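You operate a simulated robot arm through the tools that you are given. There is no shell and no other tool. Be economical: measure what you need, move in short steps, check, and stop when the job is done.

Carry out the task below with a simulated two-armed robot. There is one attempt and no reset: what you move stays moved.

## Task
Open the top drawer of the drying cabinet, take the blue pad and leave it in the inside of the top drawer of the drying cabinet, then shut the drawer. Take the green hand lamp and leave it on top of the flange. Take the grey can and put it on the top shelf of the steel rack. Fetch the oil bottle from the third shelf from the bottom of the steel rack and stand it on the second shelf from the bottom of the steel rack. Take the white filter on the second shelf from the bottom of the steel rack and put it away on the third shelf from the bottom of the steel rack. Pull the blue drawer open. Do these in any order. Set down upright: green hand lamp, grey can, oil bottle, white filter.

Only the result counts: the job must be done as asked and must still hold three seconds after the hand-in. Knocking over, shifting, dropping, spilling or breaking anything else fails it.

## Robot
Two 7-joint arms with two-finger parallel grippers on one trunk, on a base that drives. Base frame: it is fixed to the floor where the robot stands at the start and does not move with it; the origin is under the middle of the robot, x ahead of it, y to its left, z up. Lengths are in m, angles in rad, forces in N, time in s.
The left shoulder is at the start at [0.06, 0.101, 1.014], the right one opposite. With the tool pointing down near the work surface each hand reaches from about 0.1 to 0.48 m from the robot's upright axis, wherever it stands, measured 20 degrees to its own side. Places, roughly: blue drawer [-0.8, 1.1, 0.7]; blue pad (8x6x3 cm) [-4, -0.6, 0.7]; flange (8x8x11 cm) [-1.6, -1.2, 0.9]; green hand lamp (6x6x18 cm) [-2.1, -3.6, 1]; grey can [-2.25, -3.5, 0.75]; inside of the top drawer of the drying cabinet [0.6, 0.2, 0.4]; oil bottle [-2.5, -3.5, 1]; second shelf of the steel rack [-2.2, -3.7, 0.6]; third shelf of the steel rack [-2.2, -3.7, 1]; top drawer of the drying cabinet [0.5, 0.2, 0.4]; top shelf of the steel rack [-2.2, -3.7, 1.6]; white filter [-2, -3.75, 0.5]. Payload 2.4 kg a hand.
The tool frame of a hand sits at the grasp point between the pads (the TCP): z along the fingers, y along the line on which they close. The tips reach 0.024 m beyond it. Largest opening 0.068 m; finger width 0.017, thickness 0.01; the body of the gripper, 0.04 by 0.07 m, starts 0.041 m behind the TCP.
Orientation is that of the tool frame in the base frame, as a unit quaternion [w, x, y, z]. With the fingers straight down and closing along the base's y, the tool's x points along the base's -x, its y along +y and its z along -z.

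## Interface
- The arms move only by the tool apply_moves. It takes "left_steps", "right_steps" or both (then of equal length, played together; a hand with none holds still); each is a list of rows, each a list of 7 numbers: the turn, a rotation vector about the tool's x, y, z in units of 180 degrees (1.0 is 180 degrees), then the shift along the tool's x, y, z in units of 500 mm (1.0 is 500 mm), then the closure in counts, from 0 (fully open) to 255 (shut). In form: [[ax, ay, az, x, y, z, claw], ...]. A call has 1 to 8 rows; each row is the pose to reach, as a shift and turn from the pose commanded when the call began, along the tool's axes at that moment. A call with a number of a shift or a turn outside -1 to 1 is refused whole. A row lasts 0.2 s, in which the tool goes at most 0.05 m and 0.15 rad; a call with a longer step from one row to the next is refused whole, and so is a gripper value outside its range. Where a pose cannot be reached the arm comes as near as it can. A force on the tool above 40 N (or 10 N above the force at the start of the call, whichever is more), or a blocked arm, ends the call early, and 0.2 s more pass. Each finger travels about 0.072 m/s and halts on what it meets, pressing with about 41 N; the grip force reading is that of the motor and also rises with nothing between the fingers. The clock runs only during rows and for 0.2 s after the last one: add rows that repeat a pose to give the fingers time. It gives the time, the measured TCP pose, the force on the tool (base axes), the opening and the grip force at its end, in the units of the frame above (readings bear some noise), with the torque about the TCP (base axes, N m) and any sound that the robot's microphone picked up.
- Cameras (640 x 400 px; columns grow to the right, rows downward): "scene" is now at [0.1018, -0.0385, 1.1299]; the picture's right is [-0.69, -0.72, 0.00], its down [-0.67, 0.65, -0.36] and it looks along [0.26, -0.25, -0.93] (base axes); focal length 260 px, centre (320, 200). "left" rides on the left gripper at [0.084, -0.011, -0.075] in its tool frame; the picture's right is [0.13, 0.99, 0.00], its down [-0.60, 0.08, -0.79] and it looks along [-0.79, 0.10, 0.61] (tool axes); focal length 251 px, centre (320, 200). "right" rides on the right gripper at [0.084, 0.011, -0.075] in its tool frame; the picture's right is [-0.13, 0.99, 0.00], its down [-0.60, -0.08, -0.79] and it looks along [-0.79, -0.10, 0.61] (tool axes); focal length 251 px, centre (320, 200). There is no depth. A picture from a camera that has moved, and an enlarged one, comes with that camera's place and axes in the base frame and with its lens.
- snapshot(camera): a new picture of that camera. No time passes.
- raise_lower(by): slides the trunk up (or, below 0, down) by that many m; the arms and the scene camera ride with it, the base frame stays. It gives what a move gives, with no picture.
- roll_base(legs): drives the robot by 1 to 6 legs, each [ahead, left, turn to the left] in m, m and rad, along the robot's own axes; the way and the turn of a leg run together, so that a leg with both is an arc; at most 1.5 m and 3.142 rad a leg. The arms and the cameras ride along, it lands a little off, and it stops where it bumps. It gives what a move gives.
- aim_head(pan, tilt): turns the head with the scene camera to pan (to the left, within 1.501 rad either way) and tilt (down, from -0.506 to 1.204), counted from straight ahead of the robot. It gives what a move gives.
- inspect(camera, box): a new picture of the part [left, top, right, bottom] of that camera's present view, enlarged. No time passes.
- sign_off(): hands the job in; it is judged then, once.

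Go step by step. Nothing tells you exact positions but the pictures and the camera data: compare them with the known pose of the tool, close in by small moves and look again before you grip or let go. The budget is 196 turns and 176 pictures, counting those below and the enlarged ones. Unless the task says otherwise, let go and move clear before handing in.

The tools are called after "Request:" by a JSON object that holds its "fn" and its "kwargs". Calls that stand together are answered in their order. apply_moves: Moves the arms, as the interface text tells. Its arguments: {"type":"object","properties":{"left_steps":{"type":"array"},"right_steps":{"type":"array"}},"required":[]} The other tools are called the same way: raise_lower (by) slides the trunk up or down; roll_base (legs) drives the base; aim_head (pan, tilt) turns the head that bears the scene camera; snapshot (camera) takes a picture; inspect (camera, box) takes an enlarged picture of a part of a camera's view; sign_off () hands the job in.

At the start:

```text
time_s: 0.0
left_tcp_pos: [0.2757, 0.0082, 0.6745]
left_ee_rot: [-0.001, 0.0, 1.0, 0.001]
left_force: [-0.7, -0.3, -1.1]
left_moment: [0.0, -0.01, -0.01]
left_width: 0.0677
left_grasp_force: 0.1
right_tcp_pos: [0.2306, -0.2297, 0.7246]
right_ee_rot: [0.0, 0.001, 1.0, 0.0]
right_force: [-0.9, 0.1, 1.3]
right_moment: [0.05, -0.03, -0.05]
right_width: 0.0678
right_grasp_force: 0.0
trunk travel left (down, up): [-0.229, 0.62]
robot x, y, heading: [0.0004, 0.0025, 0.003]
head pan, tilt: [-0.766, 1.201]
```

scene: 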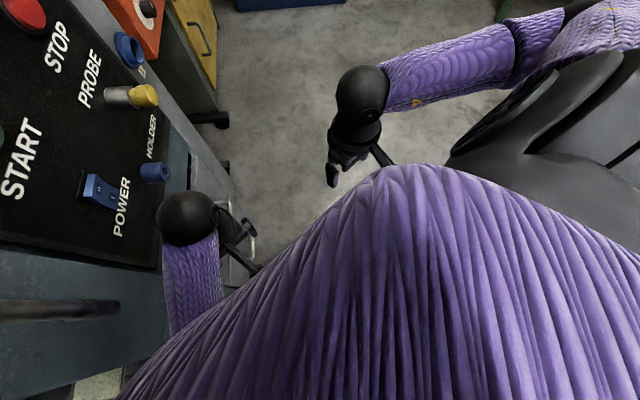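
right: 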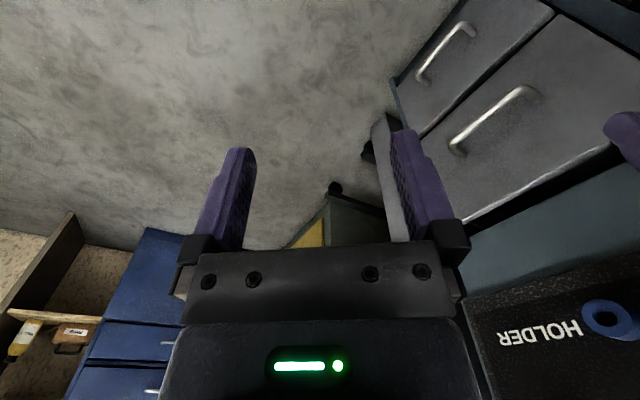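
left: 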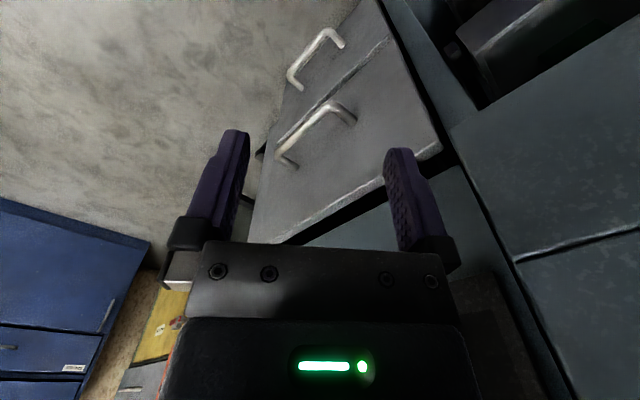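

I see the drying cabinet panel ahead of the robot and its drawers below. I will look around with the head first.

Request:
{"fn": "aim_head", "kwargs": {"pan": 0.3, "tilt": 0.9}}

Request:
{"fn": "snapshot", "kwargs": {"camera": "scene"}}

Request:
{"fn": "aim_head", "kwargs": {"pan": 1.5, "tilt": 0.3}}

Request:
{"fn": "snapshot", "kwargs": {"camera": "scene"}}

Request:
{"fn": "aim_head", "kwargs": {"pan": -1.5, "tilt": 0.3}}

Request:
{"fn": "snapshot", "kwargs": {"camera": "scene"}}

```text
time_s: 1.3
left_tcp_pos: [0.2746, 0.0081, 0.6747]
left_ee_rot: [-0.001, 0.0, 1.0, 0.0]
left_force: [0.2, -0.2, 0.1]
left_moment: [0.0, 0.01, 0.0]
left_width: 0.0682
left_grasp_force: 0.0
right_tcp_pos: [0.2327, -0.2306, 0.7249]
right_ee_rot: [0.0, 0.0, 1.0, -0.001]
right_force: [-0.1, 0.1, 0.1]
right_moment: [0.0, -0.02, -0.02]
right_width: 0.0681
right_grasp_force: 0.1
trunk travel left (down, up): [-0.229, 0.62]
robot x, y, heading: [0.0013, -0.0002, -0.003]
head pan, tilt: [0.3, 0.901]
```

```text
172 pictures are left
camera scene: at [0.1337, 0.0225, 1.1497], right [0.29, -0.96, 0.0], down [-0.75, -0.23, -0.62], along [0.59, 0.18, -0.78], focal length 260 px, centre (320, 200)
```

scene: 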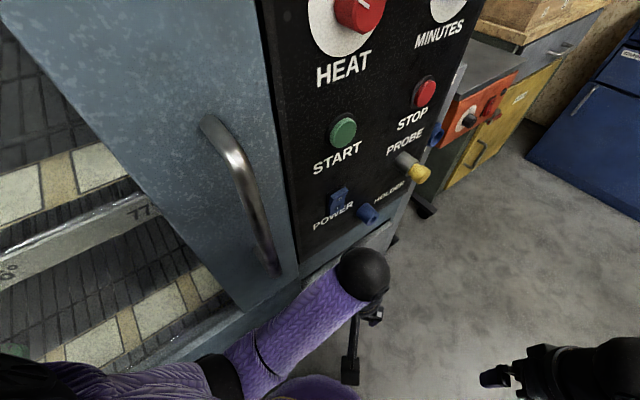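

```text
time_s: 2.7
left_tcp_pos: [0.2765, 0.0085, 0.6743]
left_ee_rot: [0.0, 0.0, 1.0, 0.001]
left_force: [-0.6, 0.5, 0.6]
left_moment: [0.0, 0.03, 0.03]
left_width: 0.0682
left_grasp_force: 0.1
right_tcp_pos: [0.232, -0.2301, 0.7248]
right_ee_rot: [0.0, 0.0, 1.0, 0.001]
right_force: [0.2, 0.2, -0.4]
right_moment: [0.01, -0.02, -0.02]
right_width: 0.0679
right_grasp_force: 0.1
trunk travel left (down, up): [-0.229, 0.62]
robot x, y, heading: [0.0016, -0.0021, 0.001]
head pan, tilt: [1.499, 0.3]
```

```text
171 pictures are left
camera scene: at [0.0683, 0.0934, 1.202], right [1.0, -0.07, 0.0], down [-0.02, -0.3, -0.96], along [0.07, 0.95, -0.3], focal length 260 px, centre (320, 200)
```

scene: 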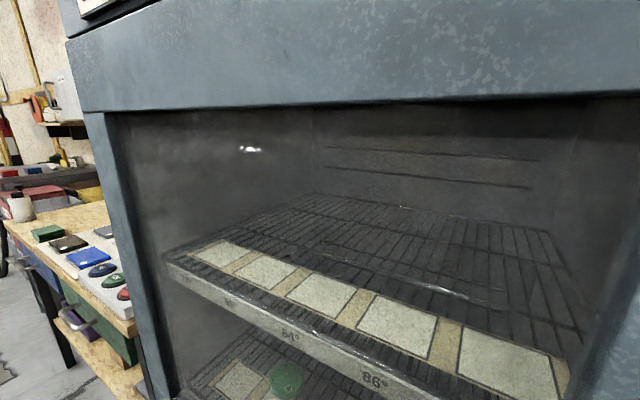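

```text
time_s: 5.3
left_tcp_pos: [0.2747, 0.0086, 0.6741]
left_ee_rot: [0.0, 0.0, 1.0, 0.002]
left_force: [1.0, -0.7, 0.2]
left_moment: [0.01, -0.01, 0.03]
left_width: 0.0681
left_grasp_force: 0.1
right_tcp_pos: [0.2315, -0.2303, 0.7249]
right_ee_rot: [0.0, 0.0, 1.0, 0.0]
right_force: [0.3, -0.6, 0.1]
right_moment: [0.0, -0.01, 0.02]
right_width: 0.0678
right_grasp_force: 0.0
trunk travel left (down, up): [-0.229, 0.62]
robot x, y, heading: [0.0049, -0.0004, -0.001]
head pan, tilt: [-1.499, 0.3]
```

```text
170 pictures are left
camera scene: at [0.0683, -0.0929, 1.202], right [-1.0, -0.07, 0.0], down [-0.02, 0.3, -0.96], along [0.07, -0.95, -0.3], focal length 260 px, centre (320, 200)
```

scene: 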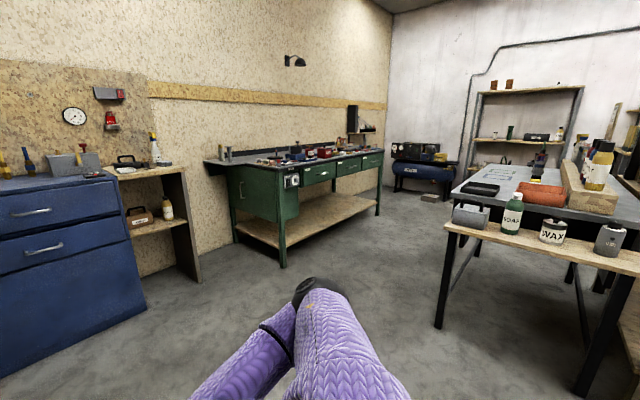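

The rack stands far off to the right-rear and a bench with cans sits at the right. I'll look down ahead at the drawers now.

Request:
{"fn": "aim_head", "kwargs": {"pan": 0.1, "tilt": 1.2}}

Request:
{"fn": "snapshot", "kwargs": {"camera": "scene"}}

Request:
{"fn": "roll_base", "kwargs": {"legs": [[-0.7, -0.2, 0]]}}

Request:
{"fn": "aim_head", "kwargs": {"pan": 0.3, "tilt": 0.7}}

Request:
{"fn": "snapshot", "kwargs": {"camera": "scene"}}

Request:
{"fn": "aim_head", "kwargs": {"pan": 1.4, "tilt": 0.5}}

Request:
{"fn": "snapshot", "kwargs": {"camera": "scene"}}

```text
time_s: 7.0
left_tcp_pos: [0.276, 0.0073, 0.6742]
left_ee_rot: [-0.001, 0.0, 1.0, 0.001]
left_force: [-0.3, -0.3, -0.1]
left_moment: [0.02, 0.01, 0.0]
left_width: 0.0679
left_grasp_force: 0.0
right_tcp_pos: [0.2314, -0.2295, 0.7245]
right_ee_rot: [0.0, 0.001, 1.0, 0.001]
right_force: [0.2, 0.2, -0.1]
right_moment: [-0.03, -0.01, 0.01]
right_width: 0.0678
right_grasp_force: 0.0
trunk travel left (down, up): [-0.229, 0.62]
robot x, y, heading: [0.0007, 0.0007, 0.003]
head pan, tilt: [0.099, 1.201]
```

```text
169 pictures are left
camera scene: at [0.1172, 0.0058, 1.1299], right [0.1, -1.0, 0.0], down [-0.93, -0.09, -0.36], along [0.36, 0.04, -0.93], focal length 260 px, centre (320, 200)
```

scene: 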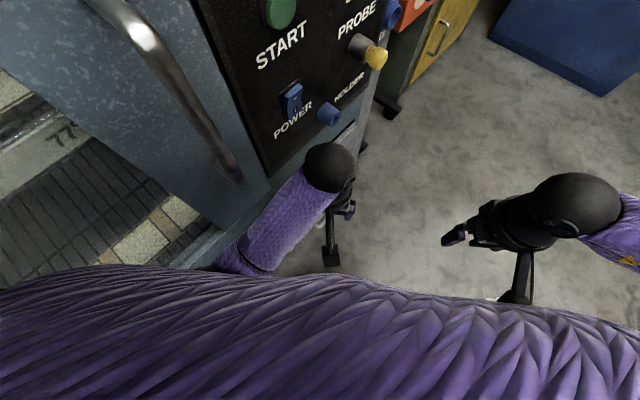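

```text
time_s: 11.0
left_tcp_pos: [-0.4292, -0.1907, 0.674]
left_ee_rot: [-0.001, -0.005, 1.0, 0.001]
left_force: [-0.2, -0.5, -0.6]
left_moment: [-0.01, 0.03, 0.01]
left_width: 0.0678
left_grasp_force: 0.1
right_tcp_pos: [-0.4712, -0.4301, 0.7257]
right_ee_rot: [0.001, -0.005, 1.0, 0.0]
right_force: [0.7, -0.3, 0.0]
right_moment: [0.01, 0.01, 0.01]
right_width: 0.068
right_grasp_force: 0.0
trunk travel left (down, up): [-0.229, 0.62]
robot x, y, heading: [-0.7058, -0.1991, 0.007]
head pan, tilt: [0.099, 1.201]
```

```text
time_s: 11.9
left_tcp_pos: [-0.4289, -0.1918, 0.6744]
left_ee_rot: [-0.001, -0.004, 1.0, 0.0]
left_force: [0.8, -0.3, -0.8]
left_moment: [0.01, -0.01, 0.02]
left_width: 0.0681
left_grasp_force: 0.1
right_tcp_pos: [-0.4728, -0.429, 0.7256]
right_ee_rot: [0.0, -0.005, 1.0, 0.0]
right_force: [0.6, 0.9, 1.2]
right_moment: [0.0, 0.02, -0.02]
right_width: 0.068
right_grasp_force: 0.1
trunk travel left (down, up): [-0.229, 0.62]
robot x, y, heading: [-0.7033, -0.2008, 0.007]
head pan, tilt: [0.3, 0.7]
```

```text
168 pictures are left
camera scene: at [-0.5623, -0.1755, 1.1658], right [0.3, -0.95, 0.0], down [-0.61, -0.2, -0.76], along [0.73, 0.23, -0.64], focal length 260 px, centre (320, 200)
```

scene: 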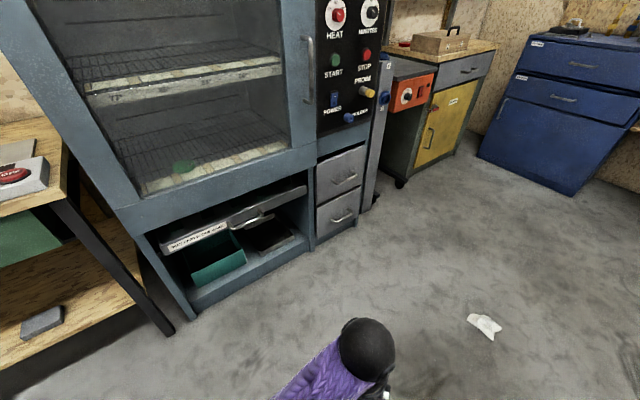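

```text
time_s: 13.2
left_tcp_pos: [-0.4302, -0.1909, 0.6739]
left_ee_rot: [-0.001, -0.004, 1.0, 0.0]
left_force: [-0.1, 0.4, -0.4]
left_moment: [0.03, -0.03, -0.01]
left_width: 0.0679
left_grasp_force: 0.1
right_tcp_pos: [-0.4721, -0.43, 0.7246]
right_ee_rot: [0.0, -0.004, 1.0, 0.0]
right_force: [-0.1, -0.8, 0.8]
right_moment: [0.0, 0.0, -0.04]
right_width: 0.068
right_grasp_force: 0.0
trunk travel left (down, up): [-0.229, 0.62]
robot x, y, heading: [-0.7036, -0.2012, 0.011]
head pan, tilt: [1.4, 0.499]
```

```text
167 pictures are left
camera scene: at [-0.6284, -0.1115, 1.1836], right [0.99, -0.16, 0.0], down [-0.08, -0.47, -0.88], along [0.14, 0.87, -0.48], focal length 260 px, centre (320, 200)
```

scene: 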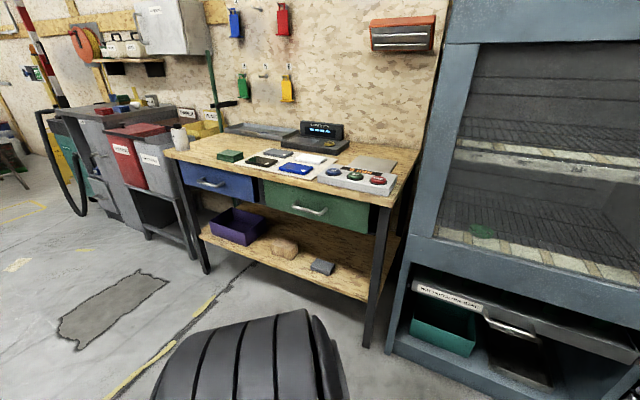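

I see the drying cabinet with two grey drawers on its right side, and the workbench with the blue drawer. I'll drive in front of the blue drawer first.

Request:
{"fn": "roll_base", "kwargs": {"legs": [[0, 0, 0.915], [0.05, 0.746, 0]]}}

Request:
{"fn": "aim_head", "kwargs": {"pan": 0.0, "tilt": 0.7}}

Request:
{"fn": "snapshot", "kwargs": {"camera": "scene"}}

Request:
{"fn": "snapshot", "kwargs": {"camera": "left"}}

```text
time_s: 19.7
left_tcp_pos: [-1.1249, 0.5129, 0.6732]
left_ee_rot: [-0.001, -0.452, 0.892, 0.0]
left_force: [-1.1, -1.4, 0.7]
left_moment: [0.02, 0.01, -0.01]
left_width: 0.0682
left_grasp_force: 0.0
right_tcp_pos: [-0.9586, 0.338, 0.7244]
right_ee_rot: [0.0, -0.452, 0.892, -0.001]
right_force: [0.7, 0.0, -0.2]
right_moment: [0.02, -0.01, -0.01]
right_width: 0.0681
right_grasp_force: 0.1
trunk travel left (down, up): [-0.229, 0.62]
robot x, y, heading: [-1.2789, 0.2876, 0.942]
head pan, tilt: [1.4, 0.499]
```

```text
time_s: 21.2
left_tcp_pos: [-1.1247, 0.5145, 0.6745]
left_ee_rot: [-0.002, -0.453, 0.892, 0.0]
left_force: [0.0, -0.2, -0.3]
left_moment: [-0.01, 0.04, 0.01]
left_width: 0.0682
left_grasp_force: 0.1
right_tcp_pos: [-0.9587, 0.3366, 0.7254]
right_ee_rot: [-0.001, -0.452, 0.892, 0.001]
right_force: [0.4, -1.3, -0.6]
right_moment: [-0.03, 0.01, 0.0]
right_width: 0.0679
right_grasp_force: 0.0
trunk travel left (down, up): [-0.229, 0.62]
robot x, y, heading: [-1.2818, 0.2882, 0.937]
head pan, tilt: [0.0, 0.7]
```

```text
166 pictures are left
camera scene: at [-1.1958, 0.4076, 1.1659], right [0.81, -0.59, 0.0], down [-0.38, -0.52, -0.76], along [0.45, 0.62, -0.64], focal length 260 px, centre (320, 200)
```

scene: 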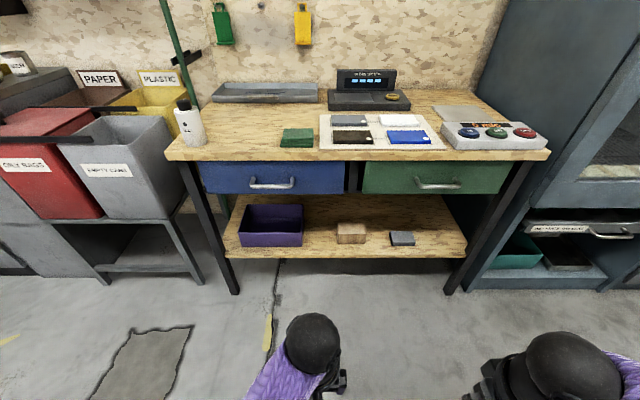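

```text
165 pictures are left
camera left: at [-1.1651, 0.4405, 0.7488], right [-0.88, 0.48, 0.0], down [0.29, 0.53, 0.79], along [0.38, 0.69, -0.61], focal length 251 px, centre (320, 200)
```

left: 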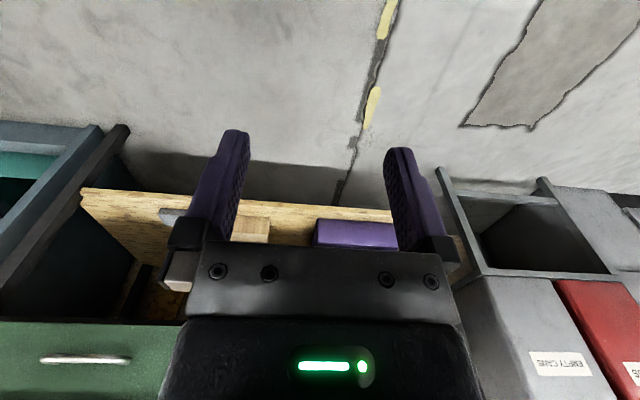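

The bench front is square to the robot; triangulating, the blue drawer's handle is at about (-0.94, 1.015, 0.693). I'll turn the left hand to point forward with the fingers closing vertically.

Request:
{"fn": "apply_moves", "kwargs": {"left_steps": [[-0.027, -0.027, 0.027, -0.0375, 0.036, -0.005, 0], [-0.054, -0.054, 0.054, -0.075, 0.072, -0.01, 0], [-0.081, -0.081, 0.081, -0.1125, 0.108, -0.015, 0], [-0.108, -0.108, 0.108, -0.15, 0.144, -0.02, 0], [-0.135, -0.135, 0.135, -0.1875, 0.18, -0.025, 0], [-0.162, -0.162, 0.162, -0.225, 0.216, -0.03, 0], [-0.189, -0.189, 0.189, -0.2625, 0.252, -0.035, 0], [-0.216, -0.216, 0.216, -0.3, 0.288, -0.04, 0]]}}

Request:
{"fn": "apply_moves", "kwargs": {"left_steps": [[-0.027, -0.027, 0.027, 0, 0, 0, 0], [-0.054, -0.054, 0.054, 0, 0, 0, 0], [-0.081, -0.081, 0.081, 0, 0, 0, 0], [-0.108, -0.108, 0.108, 0, 0, 0, 0], [-0.135, -0.135, 0.135, 0, 0, 0, 0], [-0.162, -0.162, 0.162, 0, 0, 0, 0], [-0.1689, -0.1689, 0.1689, 0, 0, 0, 0]]}}

Request:
{"fn": "snapshot", "kwargs": {"camera": "scene"}}

Request:
{"fn": "snapshot", "kwargs": {"camera": "left"}}

```text
time_s: 23.0
left_tcp_pos: [-1.1523, 0.721, 0.6928]
left_ee_rot: [0.141, -0.089, 0.887, 0.431]
left_force: [-0.8, -0.6, -0.1]
left_moment: [0.0, 0.01, 0.0]
left_width: 0.0679
left_grasp_force: 0.0
right_tcp_pos: [-0.9594, 0.3371, 0.726]
right_ee_rot: [0.0, -0.452, 0.892, 0.0]
right_force: [0.5, -0.4, -0.8]
right_moment: [0.01, 0.0, 0.0]
right_width: 0.068
right_grasp_force: 0.1
trunk travel left (down, up): [-0.229, 0.62]
robot x, y, heading: [-1.2825, 0.2843, 0.936]
head pan, tilt: [0.0, 0.7]
```

```text
time_s: 24.6
left_tcp_pos: [-1.1516, 0.7185, 0.6943]
left_ee_rot: [0.22, 0.22, 0.672, 0.672]
left_force: [-0.2, -0.1, 0.0]
left_moment: [0.02, -0.01, 0.02]
left_width: 0.068
left_grasp_force: 0.0
right_tcp_pos: [-0.9589, 0.3364, 0.7247]
right_ee_rot: [0.0, -0.452, 0.892, 0.0]
right_force: [0.0, 0.7, -0.2]
right_moment: [0.01, 0.02, 0.01]
right_width: 0.0682
right_grasp_force: 0.0
trunk travel left (down, up): [-0.229, 0.62]
robot x, y, heading: [-1.2819, 0.2833, 0.938]
head pan, tilt: [0.0, 0.7]
```

```text
164 pictures are left
camera scene: at [-1.1958, 0.4076, 1.1659], right [0.81, -0.59, 0.0], down [-0.38, -0.52, -0.76], along [0.45, 0.62, -0.64], focal length 260 px, centre (320, 200)
```

scene: 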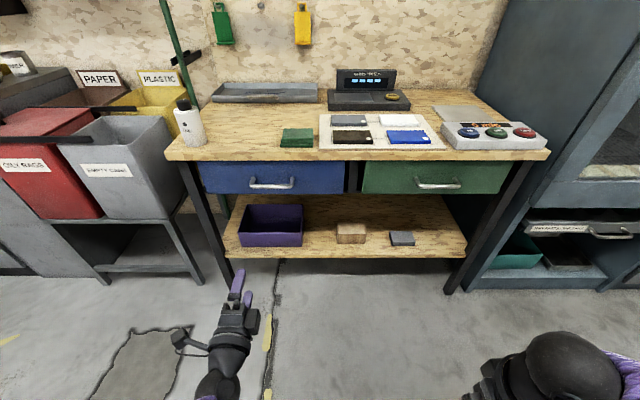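

```text
163 pictures are left
camera left: at [-1.2636, 0.7097, 0.6831], right [-0.1, 0.08, 0.99], down [0.02, -1.0, 0.08], along [0.99, 0.03, 0.1], focal length 251 px, centre (320, 200)
```

left: 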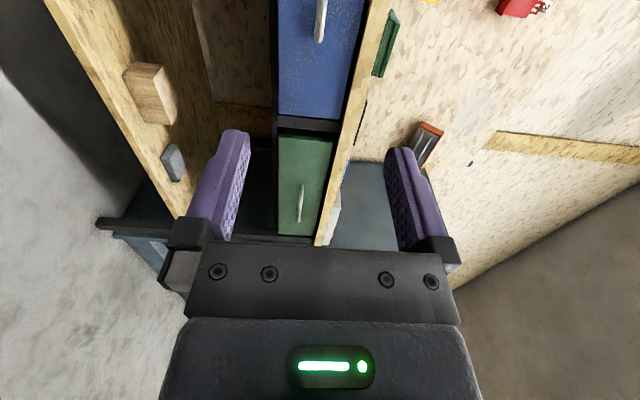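

The left hand points straight at the drawer with the fingers above and below; the handle is about 0.365 m ahead. I'll drive ahead 0.2 m and check.

Request:
{"fn": "roll_base", "kwargs": {"legs": [[0.2, 0, 0]]}}

Request:
{"fn": "snapshot", "kwargs": {"camera": "scene"}}

Request:
{"fn": "snapshot", "kwargs": {"camera": "left"}}

```text
time_s: 26.2
left_tcp_pos: [-1.0324, 0.8805, 0.6957]
left_ee_rot: [0.221, 0.221, 0.672, 0.671]
left_force: [-0.8, 0.0, -0.5]
left_moment: [0.0, -0.03, -0.02]
left_width: 0.0679
left_grasp_force: 0.0
right_tcp_pos: [-0.8418, 0.4984, 0.724]
right_ee_rot: [0.0, -0.45, 0.893, 0.0]
right_force: [-0.1, -0.7, 0.6]
right_moment: [0.01, 0.07, 0.03]
right_width: 0.0678
right_grasp_force: 0.2
trunk travel left (down, up): [-0.229, 0.62]
robot x, y, heading: [-1.1621, 0.4482, 0.936]
head pan, tilt: [0.0, 0.7]
```

```text
162 pictures are left
camera scene: at [-1.0774, 0.5681, 1.1659], right [0.81, -0.59, 0.0], down [-0.38, -0.52, -0.76], along [0.45, 0.62, -0.64], focal length 260 px, centre (320, 200)
```

scene: 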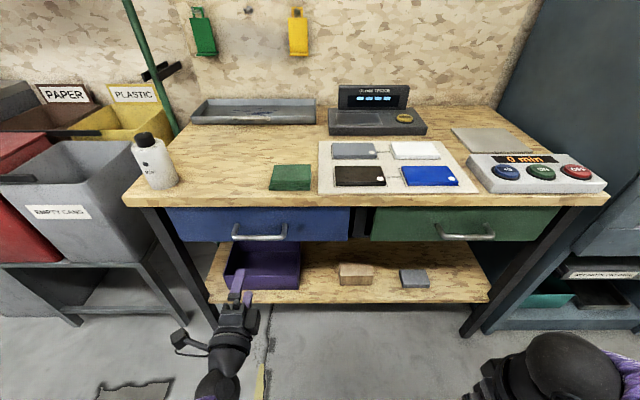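

```text
161 pictures are left
camera left: at [-1.1445, 0.8704, 0.6832], right [-0.1, 0.08, 0.99], down [0.02, -1.0, 0.08], along [0.99, 0.02, 0.1], focal length 251 px, centre (320, 200)
```

left: 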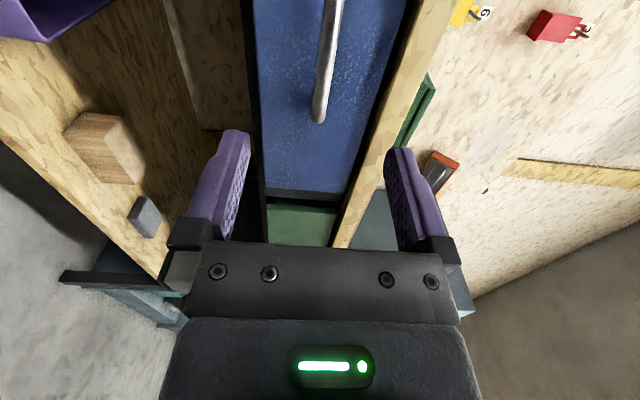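

The handle is about 0.155 m ahead of the left TCP and level with it. I'll advance 0.12 m and look.

Request:
{"fn": "apply_moves", "kwargs": {"left_steps": [[0, 0, 0, 0, 0, 0.06, 0], [0, 0, 0, 0, 0, 0.12, 0], [0, 0, 0, 0, 0, 0.18, 0], [0, 0, 0, 0, 0, 0.24, 0]]}}

Request:
{"fn": "snapshot", "kwargs": {"camera": "left"}}

Request:
{"fn": "inspect", "kwargs": {"camera": "scene", "box": [160, 160, 360, 320]}}

```text
time_s: 27.2
left_tcp_pos: [-0.9638, 0.9785, 0.6939]
left_ee_rot: [0.221, 0.221, 0.671, 0.672]
left_force: [-0.2, 0.5, -0.2]
left_moment: [0.02, 0.01, -0.02]
left_width: 0.0677
left_grasp_force: 0.1
right_tcp_pos: [-0.8397, 0.4974, 0.7254]
right_ee_rot: [0.0, -0.451, 0.893, -0.001]
right_force: [-1.0, 0.1, 0.1]
right_moment: [0.0, 0.0, 0.0]
right_width: 0.068
right_grasp_force: 0.1
trunk travel left (down, up): [-0.229, 0.62]
robot x, y, heading: [-1.1631, 0.4415, 0.937]
head pan, tilt: [0.0, 0.7]
```

```text
160 pictures are left
camera left: at [-1.0752, 0.9678, 0.6829], right [-0.1, 0.08, 0.99], down [0.02, -1.0, 0.08], along [0.99, 0.02, 0.1], focal length 251 px, centre (320, 200)
```

left: 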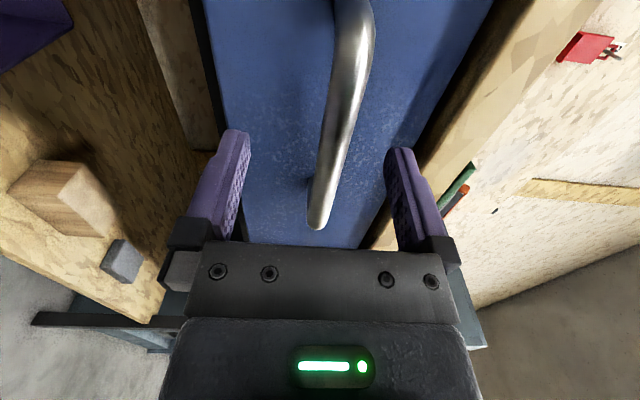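

```text
2.50 times, centred on (260, 240) of scene
camera zoom: at [-1.0774, 0.5682, 1.1659], right [0.81, -0.59, 0.0], down [-0.38, -0.52, -0.76], along [0.45, 0.62, -0.64], focal length 649 px, centre (470, 100)
```

zoom: 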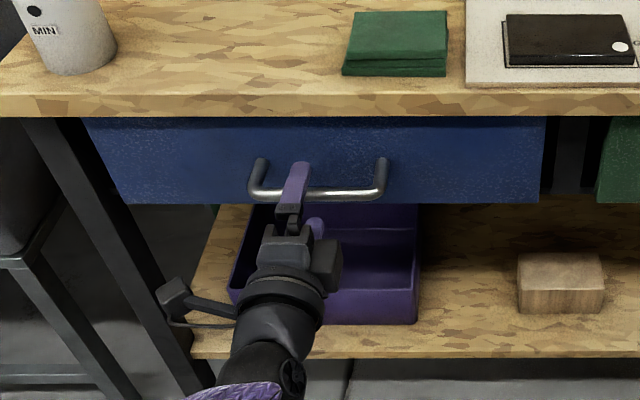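

The upper finger is above the bar, which lies about 1 cm ahead of the TCP. I'll advance 1.2 cm and close.

Request:
{"fn": "apply_moves", "kwargs": {"left_steps": [[0, 0, 0, -0.01, 0, 0.024, 0], [0, 0, 0, -0.01, 0, 0.024, 255], [0, 0, 0, -0.01, 0, 0.024, 255], [0, 0, 0, -0.01, 0, 0.024, 255], [0, 0, 0, -0.01, 0, 0.024, 255]]}}

Request:
{"fn": "inspect", "kwargs": {"camera": "scene", "box": [160, 160, 360, 320]}}

```text
time_s: 28.4
left_tcp_pos: [-0.9516, 0.9848, 0.7002]
left_ee_rot: [0.223, 0.218, 0.666, 0.677]
left_force: [-5.7, -8.6, 17.4]
left_moment: [0.22, -0.12, -0.16]
left_width: 0.0139
left_grasp_force: 33.9
right_tcp_pos: [-0.8409, 0.4957, 0.7251]
right_ee_rot: [0.0, -0.452, 0.892, 0.0]
right_force: [-0.1, 0.4, -0.8]
right_moment: [0.02, 0.02, 0.06]
right_width: 0.068
right_grasp_force: 0.0
trunk travel left (down, up): [-0.229, 0.62]
robot x, y, heading: [-1.1623, 0.4481, 0.934]
head pan, tilt: [0.0, 0.7]
stopped in row 5 (left hand): the force on the tool passed its limit at 42 N (the readings are from after the stop); the commanded pose is now the measured one
```

```text
2.50 times, centred on (260, 240) of scene
camera zoom: at [-1.0786, 0.5661, 1.166], right [0.81, -0.59, 0.0], down [-0.38, -0.52, -0.77], along [0.45, 0.62, -0.64], focal length 649 px, centre (470, 100)
```

zoom: 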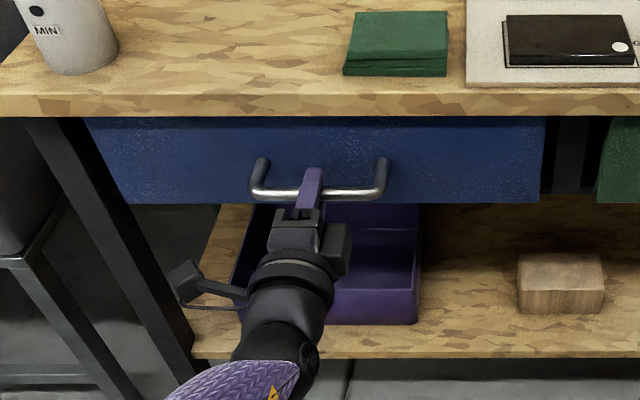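

The handle is gripped. I'll pull back with the arm.

Request:
{"fn": "apply_moves", "kwargs": {"left_steps": [[0, 0, 0, 0, 0, -0.04, 255], [0, 0, 0, 0, 0, -0.08, 255], [0, 0, 0, 0, 0, -0.12, 255], [0, 0, 0, 0, 0, -0.16, 255], [0, 0, 0, 0, 0, -0.2, 255], [0, 0, 0, 0, 0, -0.24, 255], [0, 0, 0, 0, 0, -0.28, 255], [0, 0, 0, 0, 0, -0.32, 255]]}}

Request:
{"fn": "snapshot", "kwargs": {"camera": "scene"}}

```text
time_s: 29.6
left_tcp_pos: [-1.0069, 0.9083, 0.7]
left_ee_rot: [0.221, 0.218, 0.666, 0.678]
left_force: [1.0, 1.3, 11.9]
left_moment: [0.23, -0.08, -0.44]
left_width: 0.0137
left_grasp_force: 33.4
right_tcp_pos: [-0.8409, 0.4967, 0.7246]
right_ee_rot: [0.0, -0.451, 0.893, 0.0]
right_force: [0.2, 0.3, 0.5]
right_moment: [0.02, 0.0, 0.02]
right_width: 0.0679
right_grasp_force: 0.1
trunk travel left (down, up): [-0.229, 0.62]
robot x, y, heading: [-1.1637, 0.449, 0.934]
head pan, tilt: [0.0, 0.7]
stopped in row 5 (left hand): the force on the tool passed its limit at 42 N (the readings are from after the stop); the commanded pose is now the measured one
```

```text
157 pictures are left
camera scene: at [-1.0773, 0.5678, 1.1655], right [0.81, -0.59, 0.0], down [-0.38, -0.52, -0.77], along [0.45, 0.62, -0.64], focal length 260 px, centre (320, 200)
```

scene: 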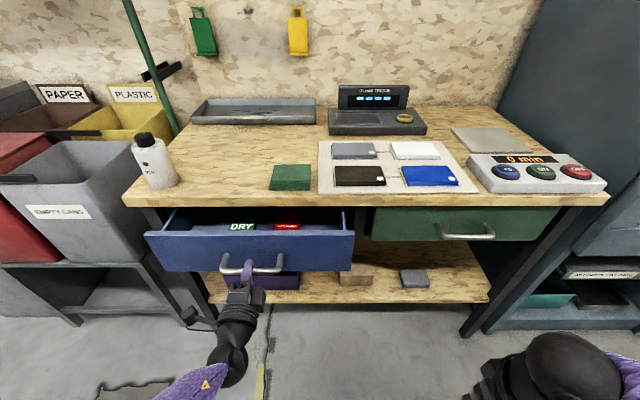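

The drawer is about 9 cm open. I'll keep pulling, more slowly.

Request:
{"fn": "apply_moves", "kwargs": {"left_steps": [[0, 0, 0, 0, 0, -0.02, 255], [0, 0, 0, 0, 0, -0.04, 255], [0, 0, 0, 0, 0, -0.06, 255], [0, 0, 0, 0, 0, -0.08, 255], [0, 0, 0, 0, 0, -0.1, 255], [0, 0, 0, 0, 0, -0.12, 255], [0, 0, 0, 0, 0, -0.14, 255], [0, 0, 0, 0, 0, -0.16, 255]]}}

Request:
{"fn": "apply_moves", "kwargs": {"left_steps": [[0, 0, 0, 0, 0, -0.02, 255], [0, 0, 0, 0, 0, -0.04, 255], [0, 0, 0, 0, 0, -0.06, 255], [0, 0, 0, 0, 0, -0.08, 255], [0, 0, 0, 0, 0, -0.1, 255], [0, 0, 0, 0, 0, -0.12, 255], [0, 0, 0, 0, 0, -0.14, 255], [0, 0, 0, 0, 0, -0.16, 255]]}}

Request:
{"fn": "snapshot", "kwargs": {"camera": "scene"}}

```text
time_s: 31.4
left_tcp_pos: [-1.0548, 0.843, 0.6995]
left_ee_rot: [0.223, 0.218, 0.666, 0.678]
left_force: [3.6, -1.4, 40.0]
left_moment: [0.17, -0.12, 0.32]
left_width: 0.0137
left_grasp_force: 33.6
right_tcp_pos: [-0.8417, 0.4953, 0.7253]
right_ee_rot: [0.0, -0.451, 0.893, 0.002]
right_force: [-0.4, -0.7, 0.1]
right_moment: [-0.02, 0.0, 0.03]
right_width: 0.0676
right_grasp_force: 0.1
trunk travel left (down, up): [-0.229, 0.62]
robot x, y, heading: [-1.1621, 0.4484, 0.941]
head pan, tilt: [0.0, 0.7]
```

```text
time_s: 32.3
left_tcp_pos: [-1.0717, 0.8205, 0.6998]
left_ee_rot: [0.223, 0.218, 0.664, 0.68]
left_force: [3.1, -0.6, 15.5]
left_moment: [0.18, -0.07, -0.36]
left_width: 0.0136
left_grasp_force: 33.6
right_tcp_pos: [-0.8411, 0.4957, 0.724]
right_ee_rot: [0.0, -0.45, 0.893, -0.001]
right_force: [-0.5, 1.0, 0.1]
right_moment: [0.01, 0.0, 0.0]
right_width: 0.0681
right_grasp_force: 0.0
trunk travel left (down, up): [-0.229, 0.62]
robot x, y, heading: [-1.1646, 0.4459, 0.938]
head pan, tilt: [0.0, 0.7]
stopped in row 4 (left hand): the force on the tool passed its limit at 52 N (the readings are from after the stop); the commanded pose is now the measured one
```

```text
156 pictures are left
camera scene: at [-1.077, 0.5674, 1.1655], right [0.81, -0.59, 0.0], down [-0.38, -0.52, -0.77], along [0.45, 0.62, -0.64], focal length 260 px, centre (320, 200)
```

scene: 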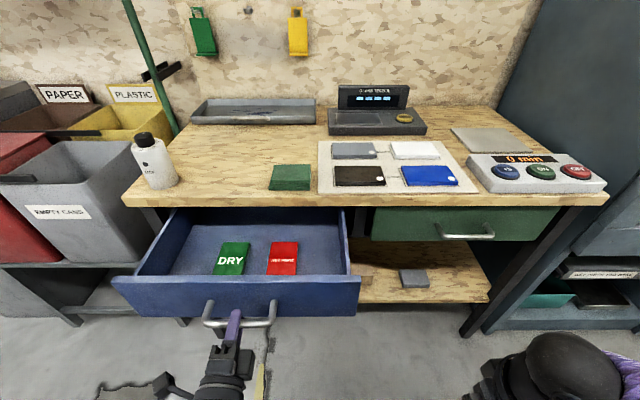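

It is open about 20 cm, and the force is mostly vertical from a slight tilt. I'll try a little further to see if it is at its stop.

Request:
{"fn": "apply_moves", "kwargs": {"left_steps": [[0, 0, 0, 0, 0.002, -0.02, 255], [0, 0, 0, 0, 0.003, -0.04, 255], [0, 0, 0, 0, 0.004, -0.06, 255], [0, 0, 0, 0, 0.005, -0.08, 255], [0, 0, 0, 0, 0.006, -0.1, 255], [0, 0, 0, 0, 0.007, -0.12, 255]]}}

Request:
{"fn": "snapshot", "kwargs": {"camera": "scene"}}

```text
time_s: 33.7
left_tcp_pos: [-1.1058, 0.7714, 0.7003]
left_ee_rot: [0.222, 0.218, 0.666, 0.678]
left_force: [10.3, -8.7, -2.7]
left_moment: [-0.05, -0.02, 0.31]
left_width: 0.0139
left_grasp_force: 32.9
right_tcp_pos: [-0.8399, 0.4961, 0.7246]
right_ee_rot: [0.0, -0.451, 0.893, 0.001]
right_force: [0.2, 0.4, -0.3]
right_moment: [0.01, 0.0, 0.02]
right_width: 0.0678
right_grasp_force: 0.0
trunk travel left (down, up): [-0.229, 0.62]
robot x, y, heading: [-1.1603, 0.4478, 0.943]
head pan, tilt: [0.0, 0.7]
```

```text
155 pictures are left
camera scene: at [-1.0764, 0.5677, 1.1657], right [0.81, -0.59, 0.0], down [-0.38, -0.52, -0.76], along [0.45, 0.62, -0.64], focal length 260 px, centre (320, 200)
```

scene: 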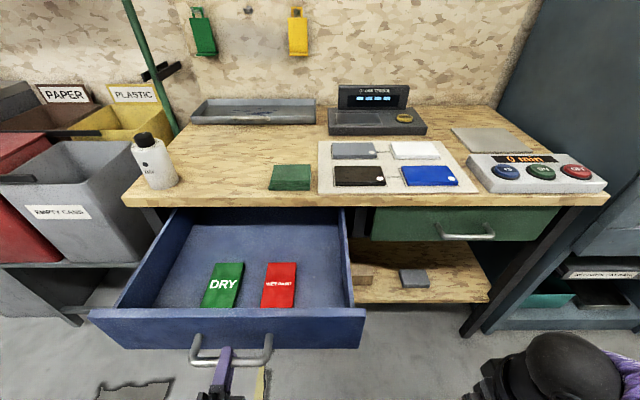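

The blue drawer is wide open (26 cm). I'll release and drive straight back.

Request:
{"fn": "apply_moves", "kwargs": {"left_steps": [[0, 0, 0, 0, 0, 0, 0], [0, 0, 0, 0, 0, 0, 0], [0, 0, 0, 0, 0, 0, 0]]}}

Request:
{"fn": "roll_base", "kwargs": {"legs": [[-0.35, 0, 0]]}}

Request:
{"fn": "snapshot", "kwargs": {"camera": "scene"}}

```text
time_s: 34.5
left_tcp_pos: [-1.1078, 0.7736, 0.7004]
left_ee_rot: [0.222, 0.219, 0.665, 0.678]
left_force: [0.4, -0.5, 0.0]
left_moment: [0.0, -0.02, -0.02]
left_width: 0.0681
left_grasp_force: 0.0
right_tcp_pos: [-0.8411, 0.4967, 0.7251]
right_ee_rot: [-0.001, -0.451, 0.893, 0.0]
right_force: [-1.1, -0.2, 0.1]
right_moment: [0.02, -0.01, -0.02]
right_width: 0.068
right_grasp_force: 0.0
trunk travel left (down, up): [-0.229, 0.62]
robot x, y, heading: [-1.1652, 0.4431, 0.938]
head pan, tilt: [0.0, 0.7]
```

```text
time_s: 36.9
left_tcp_pos: [-1.3234, 0.5273, 0.7003]
left_ee_rot: [0.204, 0.199, 0.672, 0.684]
left_force: [0.8, -1.0, 0.7]
left_moment: [0.0, -0.01, -0.03]
left_width: 0.0681
left_grasp_force: 0.1
right_tcp_pos: [-1.0416, 0.2664, 0.7245]
right_ee_rot: [-0.001, -0.476, 0.88, 0.0]
right_force: [0.6, 0.6, 0.2]
right_moment: [0.0, 0.0, 0.0]
right_width: 0.068
right_grasp_force: 0.1
trunk travel left (down, up): [-0.229, 0.62]
robot x, y, heading: [-1.3596, 0.2011, 0.993]
head pan, tilt: [0.0, 0.7]
stopped in leg 1: the robot was blocked; the commanded pose is now the measured one
```

```text
154 pictures are left
camera scene: at [-1.282, 0.3242, 1.1659], right [0.84, -0.55, 0.0], down [-0.35, -0.54, -0.76], along [0.42, 0.64, -0.64], focal length 260 px, centre (320, 200)
```

scene: 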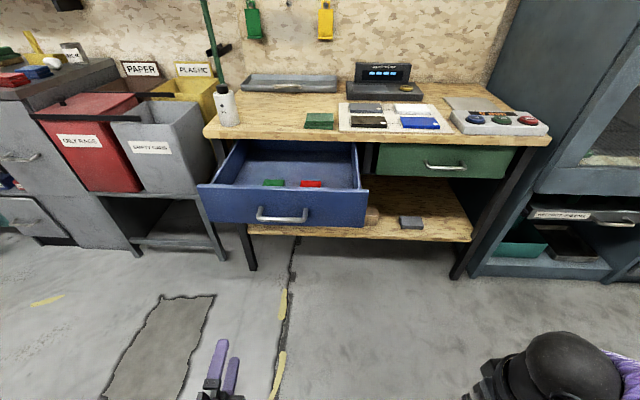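

Something blocked the way behind. I'll move ahead slightly and look to both sides to find it.

Request:
{"fn": "roll_base", "kwargs": {"legs": [[0.06, 0, 0]]}}

Request:
{"fn": "aim_head", "kwargs": {"pan": 1.5, "tilt": 0.7}}

Request:
{"fn": "snapshot", "kwargs": {"camera": "scene"}}

Request:
{"fn": "aim_head", "kwargs": {"pan": -1.5, "tilt": 0.6}}

Request:
{"fn": "snapshot", "kwargs": {"camera": "scene"}}

```text
time_s: 37.8
left_tcp_pos: [-1.29, 0.5773, 0.7013]
left_ee_rot: [0.203, 0.2, 0.671, 0.684]
left_force: [0.5, 0.1, -0.9]
left_moment: [0.01, 0.02, -0.02]
left_width: 0.0679
left_grasp_force: 0.1
right_tcp_pos: [-1.0086, 0.317, 0.7264]
right_ee_rot: [-0.001, -0.477, 0.879, 0.0]
right_force: [0.3, 0.8, -0.4]
right_moment: [-0.01, -0.02, 0.01]
right_width: 0.0678
right_grasp_force: 0.0
trunk travel left (down, up): [-0.229, 0.62]
robot x, y, heading: [-1.3297, 0.2501, 0.99]
head pan, tilt: [0.0, 0.7]
```

```text
time_s: 39.4
left_tcp_pos: [-1.2901, 0.5771, 0.7002]
left_ee_rot: [0.203, 0.199, 0.671, 0.684]
left_force: [-0.4, -0.1, 0.2]
left_moment: [0.01, -0.02, 0.04]
left_width: 0.0681
left_grasp_force: 0.1
right_tcp_pos: [-1.0083, 0.3171, 0.7248]
right_ee_rot: [0.0, -0.476, 0.88, 0.0]
right_force: [-0.5, -0.3, 0.1]
right_moment: [-0.03, 0.0, -0.01]
right_width: 0.0677
right_grasp_force: 0.1
trunk travel left (down, up): [-0.229, 0.62]
robot x, y, heading: [-1.327, 0.2513, 0.991]
head pan, tilt: [1.499, 0.7]
```

```text
153 pictures are left
camera scene: at [-1.3628, 0.3556, 1.1659], right [0.61, 0.8, 0.0], down [0.51, -0.39, -0.76], along [-0.61, 0.46, -0.64], focal length 260 px, centre (320, 200)
```

scene: 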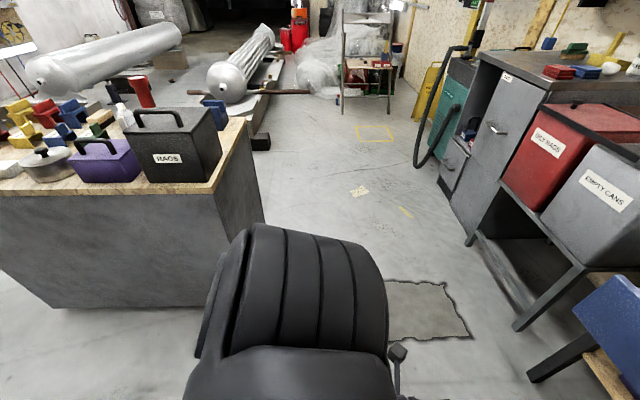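

```text
time_s: 42.0
left_tcp_pos: [-1.291, 0.5782, 0.7012]
left_ee_rot: [0.203, 0.2, 0.671, 0.685]
left_force: [0.6, 0.2, -1.4]
left_moment: [0.0, -0.01, 0.02]
left_width: 0.0683
left_grasp_force: 0.1
right_tcp_pos: [-1.0082, 0.3183, 0.726]
right_ee_rot: [0.0, -0.476, 0.879, 0.0]
right_force: [0.4, 0.4, -1.1]
right_moment: [0.02, 0.01, 0.02]
right_width: 0.0681
right_grasp_force: 0.1
trunk travel left (down, up): [-0.229, 0.62]
robot x, y, heading: [-1.331, 0.2499, 0.992]
head pan, tilt: [-1.499, 0.6]
```

```text
152 pictures are left
camera scene: at [-1.2179, 0.2613, 1.1745], right [-0.49, -0.87, 0.0], down [-0.49, 0.27, -0.83], along [0.72, -0.4, -0.56], focal length 260 px, centre (320, 200)
```

scene: 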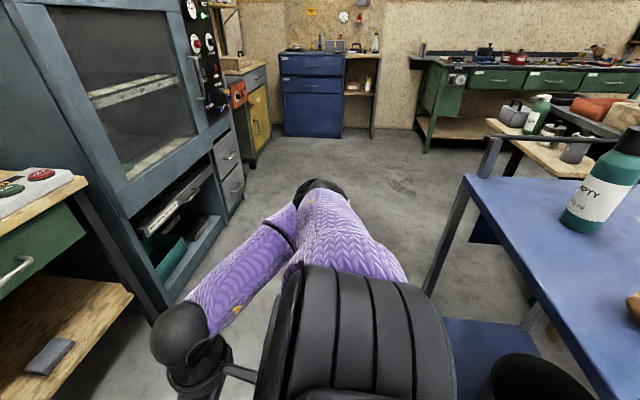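

A blue trolley stands behind; I'll keep clear of it. Next I slide sideways to the drying cabinet's grey top drawer (handle about (0.48, 0.02, 0.42)).

Request:
{"fn": "roll_base", "kwargs": {"legs": [[0.03, -0.8, -0.05], [0.08, -0.9, 0]]}}

Request:
{"fn": "aim_head", "kwargs": {"pan": 0.0, "tilt": 0.8}}

Request:
{"fn": "snapshot", "kwargs": {"camera": "scene"}}

```text
time_s: 50.7
left_tcp_pos: [0.183, -0.3052, 0.6996]
left_ee_rot: [0.216, 0.212, 0.668, 0.68]
left_force: [0.1, 0.1, -0.7]
left_moment: [0.02, -0.04, 0.02]
left_width: 0.0678
left_grasp_force: 0.1
right_tcp_pos: [0.453, -0.5759, 0.7262]
right_ee_rot: [0.0, -0.459, 0.888, 0.001]
right_force: [0.2, -0.1, 0.6]
right_moment: [0.0, 0.01, -0.02]
right_width: 0.0677
right_grasp_force: 0.1
trunk travel left (down, up): [-0.229, 0.62]
robot x, y, heading: [0.1354, -0.6336, 0.956]
head pan, tilt: [-1.499, 0.6]
```

```text
time_s: 52.3
left_tcp_pos: [0.183, -0.3058, 0.7007]
left_ee_rot: [0.216, 0.212, 0.667, 0.681]
left_force: [0.3, -0.6, -0.9]
left_moment: [0.01, 0.0, 0.02]
left_width: 0.0679
left_grasp_force: 0.0
right_tcp_pos: [0.4543, -0.5761, 0.7259]
right_ee_rot: [0.001, -0.459, 0.888, 0.0]
right_force: [-0.5, -0.6, 0.4]
right_moment: [-0.02, 0.02, 0.01]
right_width: 0.0681
right_grasp_force: 0.0
trunk travel left (down, up): [-0.229, 0.62]
robot x, y, heading: [0.1295, -0.6307, 0.956]
head pan, tilt: [0.0, 0.799]
```

```text
151 pictures are left
camera scene: at [0.2142, -0.513, 1.1576], right [0.82, -0.58, 0.0], down [-0.41, -0.58, -0.7], along [0.4, 0.57, -0.72], focal length 260 px, centre (320, 200)
```

scene: 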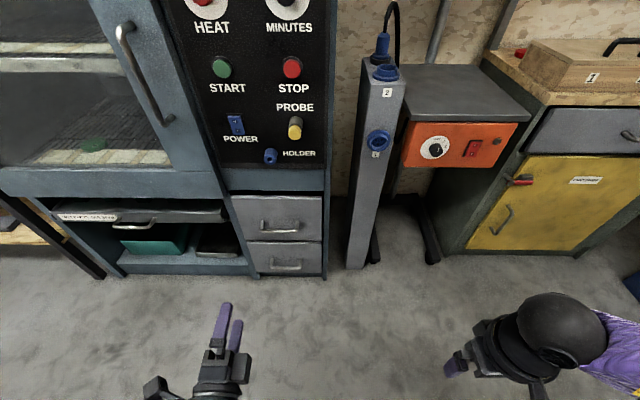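

The cabinet is square-on, and the grey top drawer's handle is about 0.41 m ahead of the left hand and lower, near z 0.43. I'll lower the trunk and look again.

Request:
{"fn": "raise_lower", "kwargs": {"by": -0.21}}

Request:
{"fn": "aim_head", "kwargs": {"pan": 0.0, "tilt": 0.6}}

Request:
{"fn": "apply_moves", "kwargs": {"left_steps": [[0, 0, 0, 0, -0.03, 0.04, 0], [0, 0, 0, 0, -0.06, 0.08, 0], [0, 0, 0, 0, -0.09, 0.12, 0], [0, 0, 0, 0, -0.12, 0.16, 0], [0, 0, 0, 0, -0.12, 0.2, 0]]}}

Request:
{"fn": "snapshot", "kwargs": {"camera": "scene"}}

Request:
{"fn": "snapshot", "kwargs": {"camera": "left"}}

```text
time_s: 54.5
left_tcp_pos: [0.1827, -0.3056, 0.4912]
left_ee_rot: [0.215, 0.212, 0.668, 0.68]
left_force: [-0.8, 0.6, 0.1]
left_moment: [0.01, -0.03, -0.02]
left_width: 0.0679
left_grasp_force: 0.1
right_tcp_pos: [0.4528, -0.5787, 0.5057]
right_ee_rot: [-0.023, -0.459, 0.888, -0.012]
right_force: [0.4, 0.0, -0.8]
right_moment: [0.01, 0.02, -0.01]
right_width: 0.068
right_grasp_force: 0.1
trunk travel left (down, up): [-0.019, 0.83]
robot x, y, heading: [0.1332, -0.6339, 0.956]
head pan, tilt: [0.0, 0.799]
```

```text
time_s: 55.3
left_tcp_pos: [0.1819, -0.3045, 0.4902]
left_ee_rot: [0.216, 0.211, 0.668, 0.68]
left_force: [0.0, 0.1, -0.2]
left_moment: [0.01, -0.05, 0.03]
left_width: 0.0679
left_grasp_force: 0.0
right_tcp_pos: [0.4538, -0.5784, 0.5063]
right_ee_rot: [-0.024, -0.458, 0.888, -0.012]
right_force: [-1.0, 0.0, -0.8]
right_moment: [-0.01, 0.0, 0.03]
right_width: 0.068
right_grasp_force: 0.1
trunk travel left (down, up): [-0.019, 0.83]
robot x, y, heading: [0.1294, -0.6303, 0.956]
head pan, tilt: [0.0, 0.6]
```

```text
time_s: 56.5
left_tcp_pos: [0.2421, -0.221, 0.4316]
left_ee_rot: [0.216, 0.211, 0.668, 0.68]
left_force: [-0.4, -0.1, 0.1]
left_moment: [0.01, -0.01, 0.0]
left_width: 0.068
left_grasp_force: 0.1
right_tcp_pos: [0.4534, -0.5792, 0.5071]
right_ee_rot: [-0.023, -0.458, 0.888, -0.012]
right_force: [0.3, 0.6, -0.9]
right_moment: [0.02, -0.04, -0.02]
right_width: 0.0678
right_grasp_force: 0.1
trunk travel left (down, up): [-0.019, 0.83]
robot x, y, heading: [0.1306, -0.6339, 0.955]
head pan, tilt: [0.0, 0.6]
```

```text
150 pictures are left
camera scene: at [0.2573, -0.4522, 0.9575], right [0.82, -0.58, 0.0], down [-0.33, -0.46, -0.82], along [0.48, 0.67, -0.57], focal length 260 px, centre (320, 200)
```

scene: 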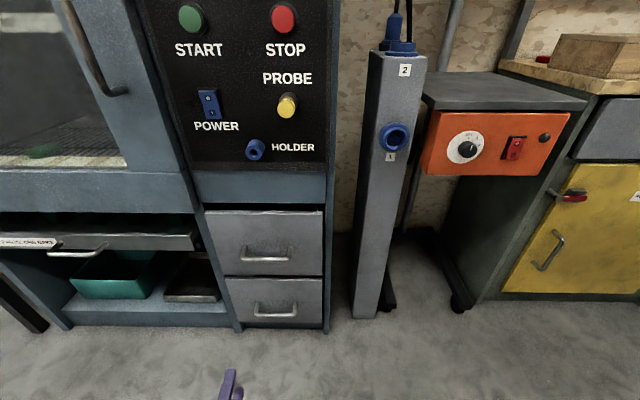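

```text
149 pictures are left
camera left: at [0.1303, -0.233, 0.4183], right [-0.12, 0.06, 0.99], down [0.04, -1.0, 0.06], along [0.99, 0.04, 0.11], focal length 251 px, centre (320, 200)
```

left: 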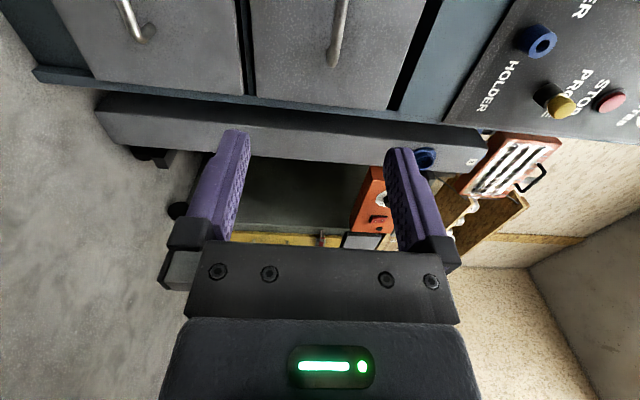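

Triangulating both views, the drawer handle is at about (0.413, 0.007, 0.459): 0.285 m ahead and 2.7 cm above the left TCP. I'll raise the hand, drive ahead 0.15 m and look.

Request:
{"fn": "apply_moves", "kwargs": {"left_steps": [[0, 0, 0, 0, 0.03, 0, 0], [0, 0, 0, 0.015, 0.054, 0.0, 0]]}}

Request:
{"fn": "roll_base", "kwargs": {"legs": [[0.15, 0, 0]]}}

Request:
{"fn": "snapshot", "kwargs": {"camera": "left"}}

Request:
{"fn": "aim_head", "kwargs": {"pan": 0.2, "tilt": 0.9}}

Request:
{"fn": "snapshot", "kwargs": {"camera": "scene"}}

```text
time_s: 57.1
left_tcp_pos: [0.2365, -0.219, 0.4589]
left_ee_rot: [0.216, 0.213, 0.667, 0.681]
left_force: [0.0, -0.4, 0.3]
left_moment: [-0.01, 0.0, 0.0]
left_width: 0.0679
left_grasp_force: 0.0
right_tcp_pos: [0.4529, -0.5783, 0.5063]
right_ee_rot: [-0.023, -0.459, 0.888, -0.012]
right_force: [-0.1, -0.5, 0.5]
right_moment: [0.0, 0.01, -0.05]
right_width: 0.068
right_grasp_force: 0.1
trunk travel left (down, up): [-0.019, 0.83]
robot x, y, heading: [0.1331, -0.634, 0.955]
head pan, tilt: [0.0, 0.6]
```

```text
time_s: 58.5
left_tcp_pos: [0.3228, -0.0958, 0.459]
left_ee_rot: [0.216, 0.212, 0.668, 0.68]
left_force: [0.2, 0.2, -0.7]
left_moment: [0.02, -0.01, 0.03]
left_width: 0.0679
left_grasp_force: 0.1
right_tcp_pos: [0.5419, -0.4545, 0.5076]
right_ee_rot: [-0.023, -0.46, 0.888, -0.012]
right_force: [-0.6, 0.7, 0.0]
right_moment: [-0.02, 0.03, 0.01]
right_width: 0.0681
right_grasp_force: 0.1
trunk travel left (down, up): [-0.019, 0.83]
robot x, y, heading: [0.2224, -0.5056, 0.958]
head pan, tilt: [0.0, 0.6]
```

```text
148 pictures are left
camera left: at [0.2117, -0.1071, 0.446], right [-0.12, 0.06, 0.99], down [0.04, -1.0, 0.06], along [0.99, 0.04, 0.11], focal length 251 px, centre (320, 200)
```

left: 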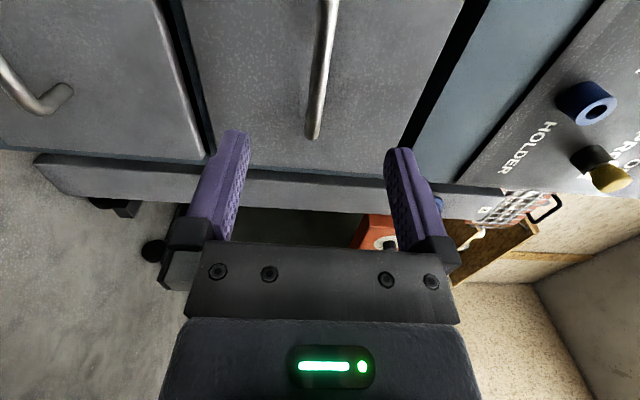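

```text
time_s: 59.2
left_tcp_pos: [0.3221, -0.0956, 0.46]
left_ee_rot: [0.216, 0.212, 0.668, 0.68]
left_force: [-0.1, -0.1, -0.1]
left_moment: [0.0, 0.01, 0.0]
left_width: 0.068
left_grasp_force: 0.1
right_tcp_pos: [0.5406, -0.454, 0.5071]
right_ee_rot: [-0.024, -0.459, 0.888, -0.012]
right_force: [-0.3, 0.3, -0.1]
right_moment: [0.02, -0.01, 0.01]
right_width: 0.0681
right_grasp_force: 0.0
trunk travel left (down, up): [-0.019, 0.83]
robot x, y, heading: [0.2222, -0.5112, 0.955]
head pan, tilt: [0.201, 0.901]
```

```text
147 pictures are left
camera scene: at [0.3241, -0.3314, 0.9328], right [0.92, -0.4, 0.0], down [-0.32, -0.72, -0.62], along [0.25, 0.57, -0.78], focal length 260 px, centre (320, 200)
```

scene: 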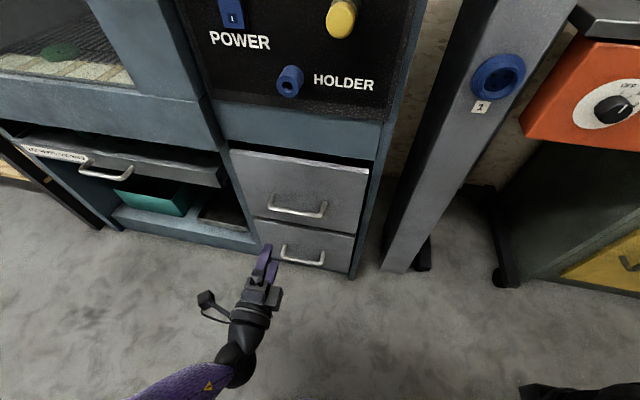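

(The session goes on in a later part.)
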